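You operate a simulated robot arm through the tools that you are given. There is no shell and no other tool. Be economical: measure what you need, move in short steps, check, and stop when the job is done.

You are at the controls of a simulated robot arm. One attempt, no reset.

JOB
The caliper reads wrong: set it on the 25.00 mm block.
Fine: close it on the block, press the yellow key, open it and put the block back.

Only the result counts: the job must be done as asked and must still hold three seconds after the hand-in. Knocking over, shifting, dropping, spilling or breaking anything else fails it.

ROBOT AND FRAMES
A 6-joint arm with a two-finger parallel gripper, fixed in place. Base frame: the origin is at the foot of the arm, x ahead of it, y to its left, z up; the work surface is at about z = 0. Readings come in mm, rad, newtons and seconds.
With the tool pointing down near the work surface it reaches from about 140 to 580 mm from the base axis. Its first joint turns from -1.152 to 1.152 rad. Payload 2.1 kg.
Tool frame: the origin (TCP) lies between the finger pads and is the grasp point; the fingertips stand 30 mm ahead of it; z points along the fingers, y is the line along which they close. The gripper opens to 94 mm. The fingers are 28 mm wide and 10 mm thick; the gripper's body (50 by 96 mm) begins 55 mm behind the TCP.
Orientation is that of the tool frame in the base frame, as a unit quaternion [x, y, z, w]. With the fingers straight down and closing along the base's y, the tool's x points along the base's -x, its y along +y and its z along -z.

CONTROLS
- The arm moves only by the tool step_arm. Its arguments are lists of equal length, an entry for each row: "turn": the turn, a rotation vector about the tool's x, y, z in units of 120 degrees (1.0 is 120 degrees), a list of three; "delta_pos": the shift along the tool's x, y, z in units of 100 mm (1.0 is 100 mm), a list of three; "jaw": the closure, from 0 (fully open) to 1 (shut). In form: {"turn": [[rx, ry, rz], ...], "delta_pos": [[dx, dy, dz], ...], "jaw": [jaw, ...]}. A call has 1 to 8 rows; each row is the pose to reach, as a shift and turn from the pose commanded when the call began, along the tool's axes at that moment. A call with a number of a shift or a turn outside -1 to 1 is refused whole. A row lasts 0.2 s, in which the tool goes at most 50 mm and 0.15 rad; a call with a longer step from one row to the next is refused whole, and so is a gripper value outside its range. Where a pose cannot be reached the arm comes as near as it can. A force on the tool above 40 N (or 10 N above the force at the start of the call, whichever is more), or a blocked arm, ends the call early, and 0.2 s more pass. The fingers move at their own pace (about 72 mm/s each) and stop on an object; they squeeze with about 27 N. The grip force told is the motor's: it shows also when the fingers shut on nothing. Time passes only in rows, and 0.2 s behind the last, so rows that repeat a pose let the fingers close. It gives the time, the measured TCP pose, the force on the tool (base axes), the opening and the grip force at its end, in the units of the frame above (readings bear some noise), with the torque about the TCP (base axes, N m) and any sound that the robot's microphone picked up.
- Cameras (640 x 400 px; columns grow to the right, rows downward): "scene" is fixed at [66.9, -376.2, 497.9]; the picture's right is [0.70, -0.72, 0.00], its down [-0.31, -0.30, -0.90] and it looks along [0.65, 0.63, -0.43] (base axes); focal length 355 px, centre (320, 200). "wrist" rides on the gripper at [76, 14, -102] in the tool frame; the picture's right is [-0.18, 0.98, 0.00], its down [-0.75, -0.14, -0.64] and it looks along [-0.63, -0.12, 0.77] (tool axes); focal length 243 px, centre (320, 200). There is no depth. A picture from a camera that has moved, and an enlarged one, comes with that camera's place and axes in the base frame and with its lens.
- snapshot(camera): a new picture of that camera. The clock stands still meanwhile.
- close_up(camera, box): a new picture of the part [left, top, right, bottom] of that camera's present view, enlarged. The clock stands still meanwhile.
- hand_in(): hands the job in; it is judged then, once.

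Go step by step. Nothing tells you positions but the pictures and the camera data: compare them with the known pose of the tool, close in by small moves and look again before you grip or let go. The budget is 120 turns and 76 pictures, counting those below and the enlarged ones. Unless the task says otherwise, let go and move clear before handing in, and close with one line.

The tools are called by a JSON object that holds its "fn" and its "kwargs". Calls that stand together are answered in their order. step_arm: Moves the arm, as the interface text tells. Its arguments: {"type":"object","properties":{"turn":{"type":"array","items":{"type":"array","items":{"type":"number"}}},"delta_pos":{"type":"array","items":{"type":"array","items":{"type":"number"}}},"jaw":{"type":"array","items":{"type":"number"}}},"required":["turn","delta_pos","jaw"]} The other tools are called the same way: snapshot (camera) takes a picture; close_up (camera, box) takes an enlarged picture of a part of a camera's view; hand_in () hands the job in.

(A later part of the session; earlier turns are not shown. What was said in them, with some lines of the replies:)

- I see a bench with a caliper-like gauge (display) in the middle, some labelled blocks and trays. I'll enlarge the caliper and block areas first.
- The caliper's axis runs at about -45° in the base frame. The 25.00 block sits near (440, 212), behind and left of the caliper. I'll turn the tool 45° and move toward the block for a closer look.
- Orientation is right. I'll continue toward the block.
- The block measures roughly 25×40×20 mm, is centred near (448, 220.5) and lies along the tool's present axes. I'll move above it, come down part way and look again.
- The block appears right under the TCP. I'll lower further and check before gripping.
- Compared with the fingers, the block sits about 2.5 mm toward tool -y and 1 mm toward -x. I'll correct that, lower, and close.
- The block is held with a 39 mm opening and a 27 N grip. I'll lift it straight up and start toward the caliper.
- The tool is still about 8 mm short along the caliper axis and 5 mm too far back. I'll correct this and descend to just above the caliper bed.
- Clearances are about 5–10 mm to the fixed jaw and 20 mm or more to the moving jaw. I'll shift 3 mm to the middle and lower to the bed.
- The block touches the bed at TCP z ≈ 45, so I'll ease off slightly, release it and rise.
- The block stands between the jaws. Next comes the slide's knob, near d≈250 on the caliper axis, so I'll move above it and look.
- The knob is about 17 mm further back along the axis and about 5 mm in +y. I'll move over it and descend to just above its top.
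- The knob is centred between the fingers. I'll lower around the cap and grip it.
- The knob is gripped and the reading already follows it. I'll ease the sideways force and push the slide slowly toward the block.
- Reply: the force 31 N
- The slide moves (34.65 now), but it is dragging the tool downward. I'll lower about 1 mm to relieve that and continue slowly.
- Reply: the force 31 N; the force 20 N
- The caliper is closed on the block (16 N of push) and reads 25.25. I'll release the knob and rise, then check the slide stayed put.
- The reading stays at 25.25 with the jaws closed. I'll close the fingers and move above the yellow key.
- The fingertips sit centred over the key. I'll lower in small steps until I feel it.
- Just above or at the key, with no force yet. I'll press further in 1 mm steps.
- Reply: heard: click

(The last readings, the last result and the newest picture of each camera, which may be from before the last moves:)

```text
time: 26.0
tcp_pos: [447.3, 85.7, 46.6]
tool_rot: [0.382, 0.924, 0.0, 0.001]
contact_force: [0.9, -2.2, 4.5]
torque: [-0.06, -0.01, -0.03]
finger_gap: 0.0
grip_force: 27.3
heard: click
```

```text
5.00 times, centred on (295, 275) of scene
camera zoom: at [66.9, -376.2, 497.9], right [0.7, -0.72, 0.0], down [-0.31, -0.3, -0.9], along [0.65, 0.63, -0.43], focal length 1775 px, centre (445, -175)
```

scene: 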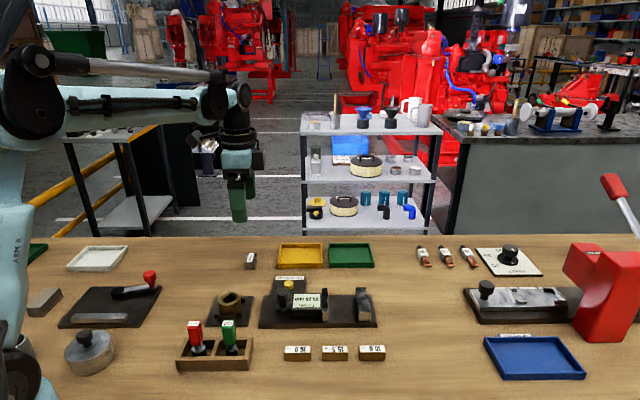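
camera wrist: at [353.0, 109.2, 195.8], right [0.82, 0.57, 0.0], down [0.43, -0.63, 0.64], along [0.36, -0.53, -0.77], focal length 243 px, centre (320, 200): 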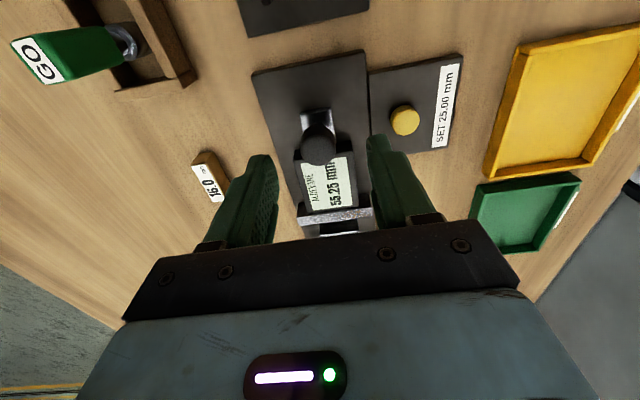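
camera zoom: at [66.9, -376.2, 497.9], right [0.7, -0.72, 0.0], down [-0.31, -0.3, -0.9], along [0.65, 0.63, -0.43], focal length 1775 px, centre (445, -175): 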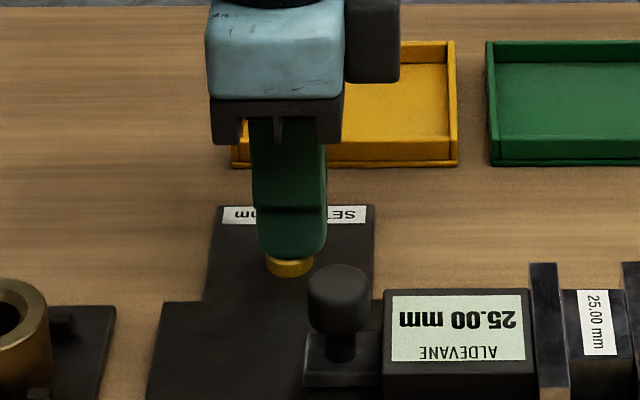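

A click, and the display shows 25.00. I'll rise and return above the knob at the pose I released it from.

{"fn": "step_arm", "kwargs": {"turn": [[0, 0, 0], [0, 0, 0], [0, 0, 0], [0, 0, 0], [0, 0, 0], [0, 0, 0]], "delta_pos": [[0, 0, -0.1], [0, 0, -0.5], [0, 0, -0.83], [-0.12, -0.34, -0.83], [-0.24, -0.67, -0.83], [-0.24, -0.67, -0.83]], "jaw": [1, 1, 1, 0.7, 0.5, 0.5]}}

{"fn": "close_up", "kwargs": {"camera": "wrist", "box": [220, 0, 500, 200]}}

```text
time: 27.4
tcp_pos: [416.6, 21.1, 131.0]
tool_rot: [0.382, 0.924, 0.0, 0.0]
contact_force: [0.0, -0.1, -0.3]
torque: [0.02, 0.0, -0.01]
finger_gap: 47.2
grip_force: 0.0
```

```text
2.00 times, centred on (360, 100) of wrist
camera zoom: at [373.9, 85.6, 233.6], right [0.82, 0.57, 0.0], down [0.43, -0.63, 0.64], along [0.36, -0.53, -0.77], focal length 485 px, centre (240, 400)
```

zoom: 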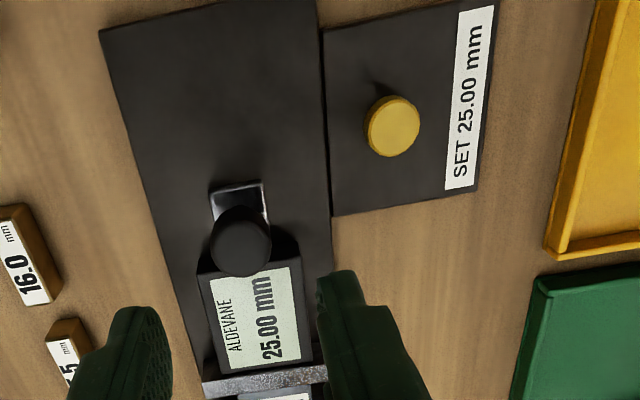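

I'll lower onto the knob and grip it again.

{"fn": "step_arm", "kwargs": {"turn": [[0, 0, 0], [0, 0, 0], [0, 0, 0], [0, 0, 0], [0, 0, 0], [0, 0, 0]], "delta_pos": [[0, 0, 0.3], [0, 0, 0.6], [0, 0, 0.6], [0, 0, 0.6], [0, 0, 0.6], [0, 0, 0.6]], "jaw": [0.5, 0.5, 0.6, 0.75, 0.82, 0.82]}}

```text
time: 28.8
tcp_pos: [416.9, 21.4, 70.7]
tool_rot: [0.382, 0.924, 0.0, 0.001]
contact_force: [2.0, 3.5, -10.3]
torque: [-0.03, -0.17, 0.01]
finger_gap: 22.9
grip_force: 45.4
```

Gripped with little side force. I'll pull the slide open about 28 mm.

{"fn": "step_arm", "kwargs": {"turn": [[0, 0, 0], [0, 0, 0], [0, 0, 0], [0, 0, 0], [0, 0, 0], [0, 0, 0], [0, 0, 0]], "delta_pos": [[0.02, 0, 0.003], [0.06, 0, 0.003], [0.1, 0, 0.003], [0.15, 0, 0.003], [0.2, 0, 0.003], [0.25, 0, 0.003], [0.29, 0, 0.003]], "jaw": [0.82, 0.82, 0.82, 0.82, 0.82, 0.82, 0.82]}}

{"fn": "close_up", "kwargs": {"camera": "scene", "box": [255, 245, 395, 335]}}

```text
time: 30.4
tcp_pos: [397.4, 41.4, 70.1]
tool_rot: [0.382, 0.924, 0.001, 0.001]
contact_force: [12.1, 10.4, 11.0]
torque: [0.28, -0.09, -0.01]
finger_gap: 22.9
grip_force: 45.6
```

```text
4.44 times, centred on (325, 290) of scene
camera zoom: at [66.9, -376.2, 497.9], right [0.7, -0.72, 0.0], down [-0.31, -0.3, -0.9], along [0.65, 0.63, -0.43], focal length 1578 px, centre (298, -200)
```

zoom: 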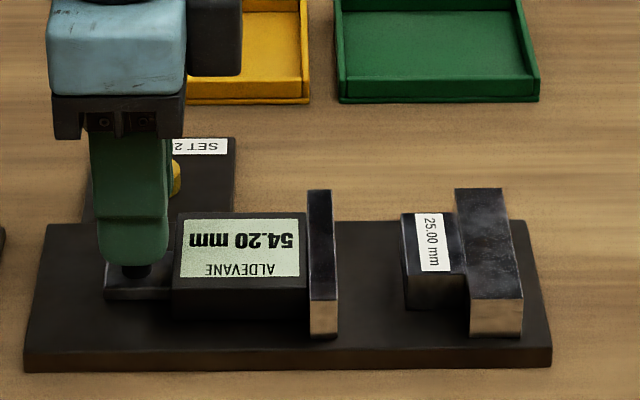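

The caliper is open (54.20) and the block rests against the fixed jaw. I'll release the knob, rise and travel over the block.

{"fn": "step_arm", "kwargs": {"turn": [[0, 0, 0], [0, 0, 0], [0, 0, 0], [0, 0, 0], [0, 0, 0], [0, 0, 0]], "delta_pos": [[0, 0, 0], [0, 0, 0], [0, 0, 0], [0, 0, -0.1], [0, 0, -0.4], [0, 0, -0.7]], "jaw": [0.7, 0.6, 0.5, 0.5, 0.5, 0.5]}}

{"fn": "step_arm", "kwargs": {"turn": [[0, 0, 0], [0, 0, 0], [0, 0, 0], [0, 0, 0]], "delta_pos": [[-0.3, 0, 0], [-0.6, 0.01, 0], [-0.9, 0.015, 0], [-1.0, 0.015, 0]], "jaw": [0.4, 0.4, 0.4, 0.4]}}

{"fn": "step_arm", "kwargs": {"turn": [[0, 0, 0], [0, 0, 0], [0, 0, 0], [0, 0, 0]], "delta_pos": [[-0.2, 0, 0], [-0.23, 0, 0], [-0.23, 0, 0.3], [-0.23, 0, 0.5]], "jaw": [0.4, 0.4, 0.4, 0.4]}}

{"fn": "close_up", "kwargs": {"camera": "wrist", "box": [220, 20, 420, 200]}}

{"fn": "close_up", "kwargs": {"camera": "scene", "box": [295, 235, 395, 335]}}

```text
time: 31.8
tcp_pos: [395.2, 40.7, 141.2]
tool_rot: [0.382, 0.924, 0.0, 0.001]
contact_force: [-0.1, 1.1, -0.1]
torque: [-0.01, 0.02, -0.03]
finger_gap: 47.0
grip_force: 0.0
```

```text
time: 32.8
tcp_pos: [468.6, -29.1, 140.1]
tool_rot: [0.382, 0.924, 0.0, 0.0]
contact_force: [-0.1, -0.5, 0.3]
torque: [-0.03, 0.02, -0.01]
finger_gap: 56.2
grip_force: 0.1
```

```text
time: 33.8
tcp_pos: [484.9, -46.3, 89.9]
tool_rot: [0.383, 0.924, 0.001, 0.001]
contact_force: [-0.3, -0.3, -0.2]
torque: [0.03, 0.01, -0.01]
finger_gap: 56.3
grip_force: 0.1
```

```text
2.22 times, centred on (320, 110) of wrist
camera zoom: at [441.0, 19.9, 192.8], right [0.82, 0.57, 0.0], down [0.43, -0.63, 0.64], along [0.36, -0.53, -0.77], focal length 539 px, centre (320, 400)
```

zoom: 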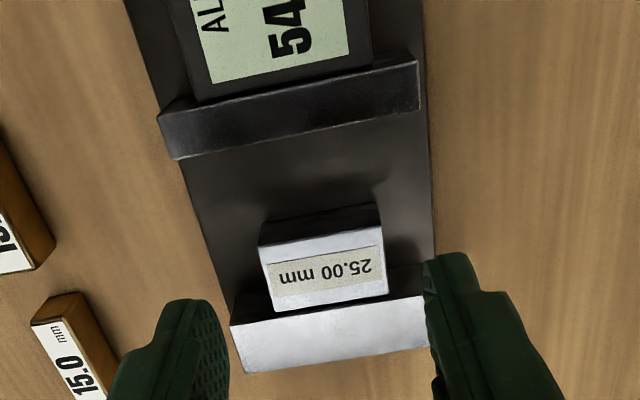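

```text
4.00 times, centred on (345, 285) of scene
camera zoom: at [66.9, -376.2, 497.9], right [0.7, -0.72, 0.0], down [-0.31, -0.3, -0.9], along [0.65, 0.63, -0.43], focal length 1420 px, centre (220, -140)
```

zoom: 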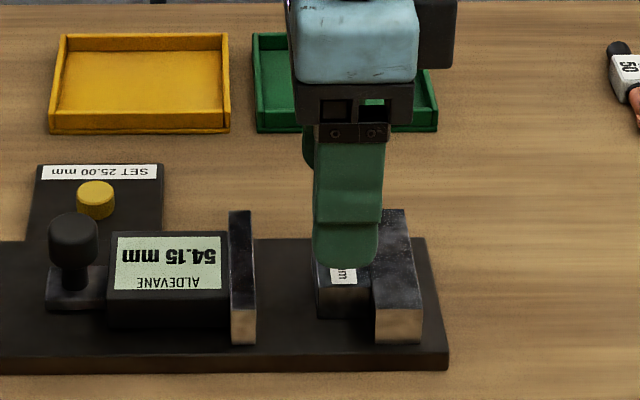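

The block is centred between the fingers, but the fingers need about 3 mm more clearance from the fixed jaw. I'll shift and descend to just above jaw height to check.

{"fn": "step_arm", "kwargs": {"turn": [[0, 0, 0], [0, 0, 0], [0, 0, 0]], "delta_pos": [[0.035, 0.005, 0], [0.035, 0.005, 0.15], [0.035, 0.005, 0.25]], "jaw": [0.4, 0.4, 0.4]}}

{"fn": "close_up", "kwargs": {"camera": "wrist", "box": [220, 60, 420, 200]}}

{"fn": "close_up", "kwargs": {"camera": "scene", "box": [315, 265, 385, 325]}}

```text
time: 34.6
tcp_pos: [483.5, -41.9, 65.6]
tool_rot: [0.382, 0.924, 0.0, -0.001]
contact_force: [0.7, -0.5, 0.3]
torque: [-0.01, 0.0, -0.02]
finger_gap: 56.4
grip_force: 0.0
```

```text
2.86 times, centred on (320, 130) of wrist
camera zoom: at [439.9, 22.8, 168.1], right [0.82, 0.57, 0.0], down [0.43, -0.63, 0.64], along [0.36, -0.53, -0.77], focal length 693 px, centre (320, 400)
```

zoom: 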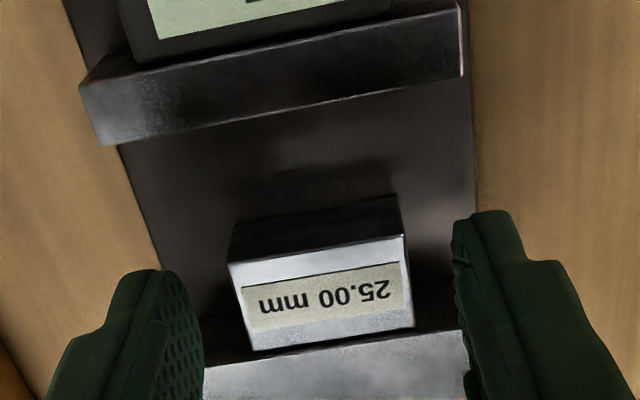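

```text
6.67 times, centred on (350, 295) of scene
camera zoom: at [66.9, -376.2, 497.9], right [0.7, -0.72, 0.0], down [-0.31, -0.3, -0.9], along [0.65, 0.63, -0.43], focal length 2367 px, centre (120, -433)
```

zoom: 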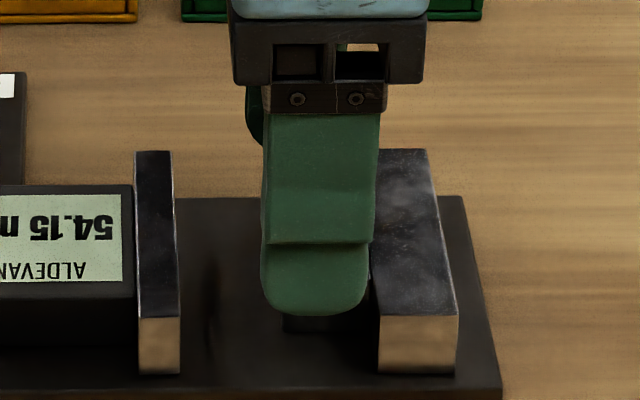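

Clearance to the fixed jaw is about 3 mm. I'll lower to grip height and close.

{"fn": "step_arm", "kwargs": {"turn": [[0, 0, 0], [0, 0, 0], [0, 0, 0], [0, 0, 0], [0, 0, 0], [0, 0, 0], [0, 0, 0]], "delta_pos": [[0, 0, 0.12], [0, 0, 0.21], [0, 0, 0.21], [0, 0, 0.21], [0, 0, 0.21], [0, 0, 0.21], [0, 0, 0.21]], "jaw": [0.4, 0.4, 0.5, 0.55, 0.6, 0.7, 0.7]}}

{"fn": "close_up", "kwargs": {"camera": "wrist", "box": [220, 90, 420, 215]}}

{"fn": "close_up", "kwargs": {"camera": "scene", "box": [315, 265, 385, 325]}}

```text
time: 36.2
tcp_pos: [482.6, -43.2, 44.2]
tool_rot: [0.382, 0.924, 0.0, 0.0]
contact_force: [0.2, 0.1, 0.1]
torque: [0.03, 0.04, -0.01]
finger_gap: 39.4
grip_force: 27.2
```

```text
3.20 times, centred on (320, 152) of wrist
camera zoom: at [439.7, 22.8, 147.6], right [0.82, 0.57, 0.0], down [0.43, -0.63, 0.64], along [0.36, -0.53, -0.77], focal length 776 px, centre (320, 352)
```

zoom: 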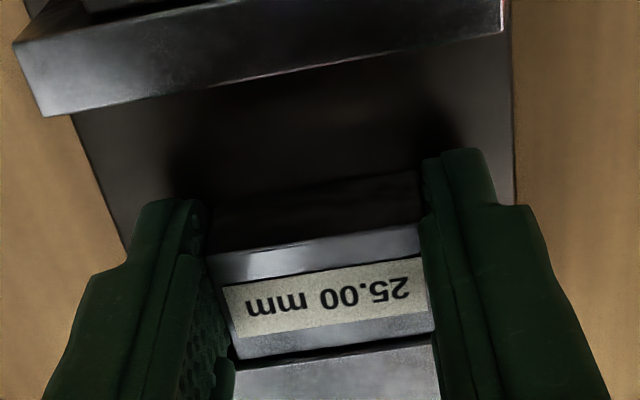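

```text
6.67 times, centred on (350, 295) of scene
camera zoom: at [66.9, -376.2, 497.9], right [0.7, -0.72, 0.0], down [-0.31, -0.3, -0.9], along [0.65, 0.63, -0.43], focal length 2367 px, centre (120, -433)
```

zoom: 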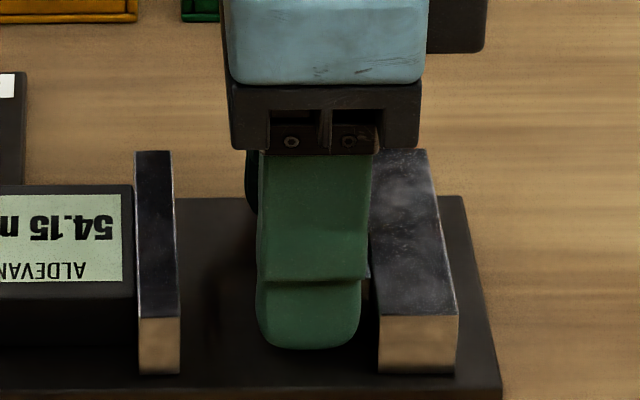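

Gripped. Compared with the first grip, the block sits about 7 mm further toward the fixed-jaw side, which I'll allow for. I'll move it off the jaw and lift.

{"fn": "step_arm", "kwargs": {"turn": [[0, 0, 0], [0, 0, 0], [0, 0, 0], [0, 0, 0], [0, 0, 0]], "delta_pos": [[0.03, 0, -0.015], [0.06, 0, -0.06], [0.06, 0, -0.3], [0.06, 0, -0.6], [0.06, 0, -0.9]], "jaw": [0.7, 0.7, 0.7, 0.7, 0.7]}}

{"fn": "close_up", "kwargs": {"camera": "scene", "box": [255, 205, 395, 335]}}

```text
time: 37.4
tcp_pos: [478.2, -38.1, 134.4]
tool_rot: [0.382, 0.924, 0.0, 0.0]
contact_force: [-0.6, 0.2, -2.4]
torque: [0.0, -0.03, -0.02]
finger_gap: 39.5
grip_force: 27.0
```

```text
3.08 times, centred on (325, 270) of scene
camera zoom: at [66.9, -376.2, 497.9], right [0.7, -0.72, 0.0], down [-0.31, -0.3, -0.9], along [0.65, 0.63, -0.43], focal length 1092 px, centre (305, -15)
```

zoom: 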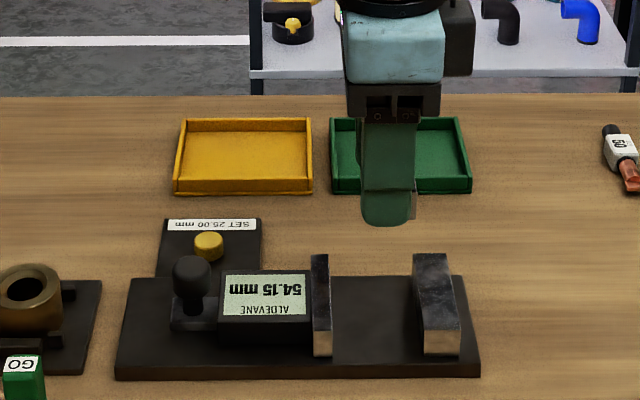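

Lifted cleanly. I'll carry the block back to its place.

{"fn": "step_arm", "kwargs": {"turn": [[0, 0, 0], [0, 0, 0], [0, 0, 0], [0, 0, 0]], "delta_pos": [[0.25, 0.2, 0], [0.5, 0.4, 0], [0.75, 0.6, 0], [1.0, 0.8, 0]], "jaw": [0.7, 0.7, 0.7, 0.7]}}

{"fn": "step_arm", "kwargs": {"turn": [[0, 0, 0], [0, 0, 0], [0, 0, 0], [0, 0, 0]], "delta_pos": [[0.25, 0.2, 0], [0.5, 0.4, 0], [0.75, 0.6, 0], [1.0, 0.789, 0]], "jaw": [0.7, 0.7, 0.7, 0.7]}}

{"fn": "step_arm", "kwargs": {"turn": [[0, 0, 0], [0, 0, 0], [0, 0, 0], [0, 0, 0]], "delta_pos": [[0.107, 0, 0.1], [0.107, 0, 0.5], [0.107, 0, 0.85], [0.107, 0, 0.85]], "jaw": [0.7, 0.7, 0.7, 0.7]}}

{"fn": "close_up", "kwargs": {"camera": "scene", "box": [235, 240, 295, 278]}}

{"fn": "close_up", "kwargs": {"camera": "wrist", "box": [220, 90, 420, 215]}}

```text
time: 38.4
tcp_pos: [465.0, 89.0, 134.6]
tool_rot: [0.383, 0.924, 0.0, 0.0]
contact_force: [0.6, 0.1, -1.2]
torque: [0.0, 0.01, -0.02]
finger_gap: 39.2
grip_force: 27.5
```

```text
time: 39.4
tcp_pos: [449.8, 216.5, 135.2]
tool_rot: [0.383, 0.924, -0.001, -0.001]
contact_force: [0.0, -0.2, -2.0]
torque: [-0.02, 0.03, -0.01]
finger_gap: 39.3
grip_force: 27.2
```

```text
time: 40.4
tcp_pos: [441.6, 224.9, 50.5]
tool_rot: [0.382, 0.924, 0.0, 0.0]
contact_force: [1.3, 0.3, -1.8]
torque: [0.02, 0.02, 0.0]
finger_gap: 39.2
grip_force: 27.5
```

```text
10.53 times, centred on (265, 259) of scene
camera zoom: at [66.9, -376.2, 497.9], right [0.7, -0.72, 0.0], down [-0.31, -0.3, -0.9], along [0.65, 0.63, -0.43], focal length 3737 px, centre (899, -421)
```

zoom: 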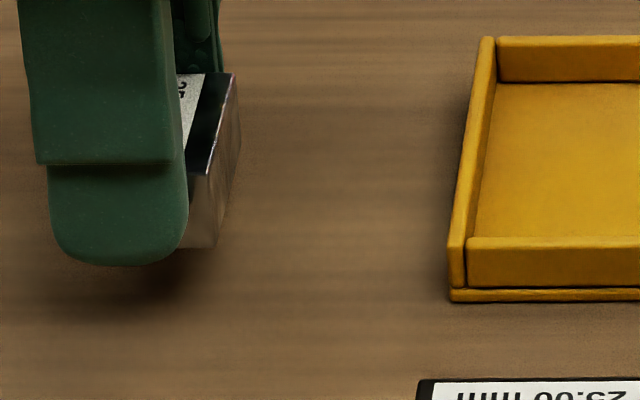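

```text
3.20 times, centred on (320, 152) of wrist
camera zoom: at [398.5, 288.5, 152.5], right [0.82, 0.57, 0.0], down [0.43, -0.63, 0.64], along [0.36, -0.53, -0.77], focal length 776 px, centre (320, 352)
```

zoom: 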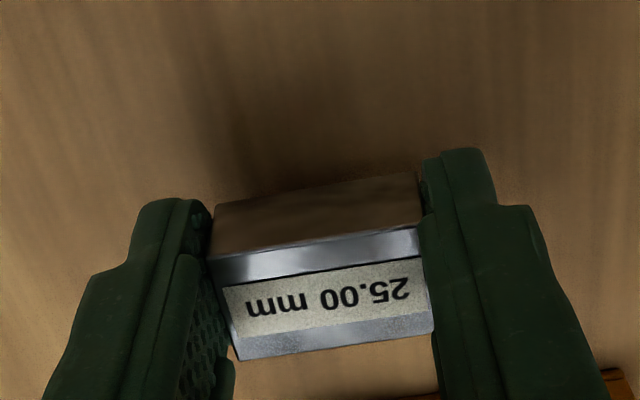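

I'll lower to the table and compare the block's position with the first picture.

{"fn": "step_arm", "kwargs": {"turn": [[0, 0, 0], [0, 0, 0], [0, 0, 0], [0, 0, 0]], "delta_pos": [[0, 0, 0.1], [0, 0, 0.14], [0, 0, 0.155], [0, 0, 0.155]], "jaw": [0.7, 0.7, 0.7, 0.7]}}

{"fn": "close_up", "kwargs": {"camera": "scene", "box": [235, 240, 295, 278]}}

```text
time: 41.4
tcp_pos: [441.1, 223.3, 33.6]
tool_rot: [0.382, 0.924, 0.001, 0.001]
contact_force: [-0.2, 0.1, -2.4]
torque: [0.01, 0.01, 0.03]
finger_gap: 39.2
grip_force: 26.5
```

```text
10.53 times, centred on (265, 259) of scene
camera zoom: at [66.9, -376.2, 497.9], right [0.7, -0.72, 0.0], down [-0.31, -0.3, -0.9], along [0.65, 0.63, -0.43], focal length 3737 px, centre (899, -421)
```

zoom: 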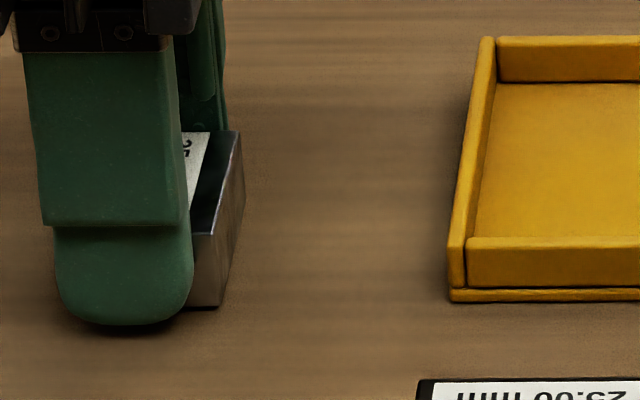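

It matches the original within about 0.7 mm along the axis and hovers about 1.5 mm above the table. I'll nudge it, set it down and release.

{"fn": "step_arm", "kwargs": {"turn": [[0, 0, 0], [0, 0, 0], [0, 0, 0]], "delta_pos": [[0.006, 0, 0], [0.006, 0, 0.012], [0.006, 0, 0.018]], "jaw": [0.7, 0.7, 0.7]}}

```text
time: 42.2
tcp_pos: [440.3, 224.1, 33.6]
tool_rot: [0.381, 0.925, 0.001, -0.001]
contact_force: [-1.4, -0.2, 12.3]
torque: [-0.06, -0.01, -0.01]
finger_gap: 39.3
grip_force: 26.8
```

{"fn": "step_arm", "kwargs": {"turn": [[0, 0, 0], [0, 0, 0], [0, 0, 0], [0, 0, 0], [0, 0, 0], [0, 0, 0], [0, 0, 0]], "delta_pos": [[0, 0, -0.004], [0, 0, -0.004], [0, 0, -0.004], [0, 0, -0.05], [0, 0, -0.3], [0, 0, -0.7], [0, 0, -1.0]], "jaw": [0.7, 0.5, 0.4, 0.4, 0.4, 0.4, 0.4]}}

{"fn": "close_up", "kwargs": {"camera": "scene", "box": [235, 240, 295, 278]}}

{"fn": "snapshot", "kwargs": {"camera": "scene"}}

{"fn": "close_up", "kwargs": {"camera": "scene", "box": [255, 265, 385, 335]}}

```text
time: 43.8
tcp_pos: [442.1, 224.0, 130.8]
tool_rot: [0.381, 0.925, 0.0, 0.0]
contact_force: [0.2, 0.4, 0.7]
torque: [0.02, 0.02, 0.04]
finger_gap: 56.7
grip_force: 0.0
```

```text
10.53 times, centred on (265, 259) of scene
camera zoom: at [66.9, -376.2, 497.9], right [0.7, -0.72, 0.0], down [-0.31, -0.3, -0.9], along [0.65, 0.63, -0.43], focal length 3737 px, centre (899, -421)
```

zoom: 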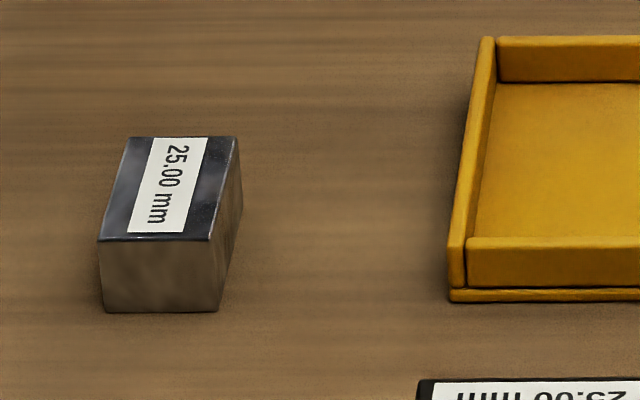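

```text
20 pictures are left
```

scene: 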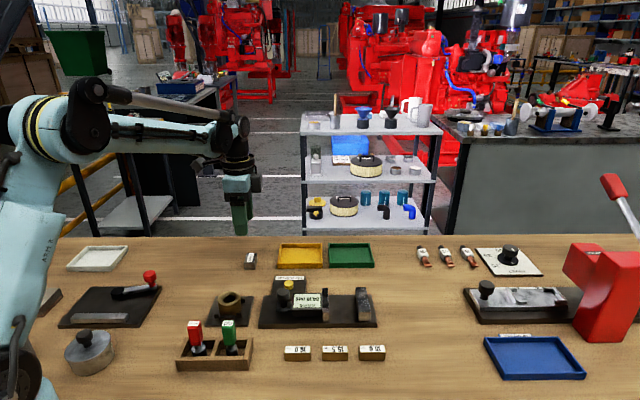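

```text
4.92 times, centred on (320, 300) of scene
camera zoom: at [66.9, -376.2, 497.9], right [0.7, -0.72, 0.0], down [-0.31, -0.3, -0.9], along [0.65, 0.63, -0.43], focal length 1748 px, centre (320, -292)
```

zoom: 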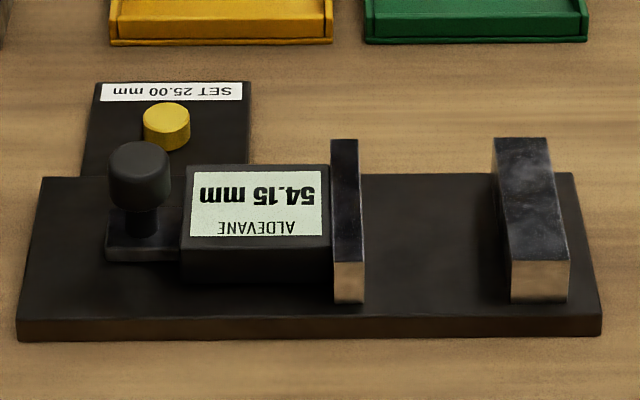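

The block is back where it was, to the pixel, the caliper is open and reads 54.15, and the arm is clear. Handing in.

{"fn": "hand_in", "kwargs": {}}

```text
The job is handed in.
```

The caliper is set: closed on the 25.00 mm block it read 25.25, and after I pressed the yellow key it read 25.00. It is open again, and the block is back in its original place.
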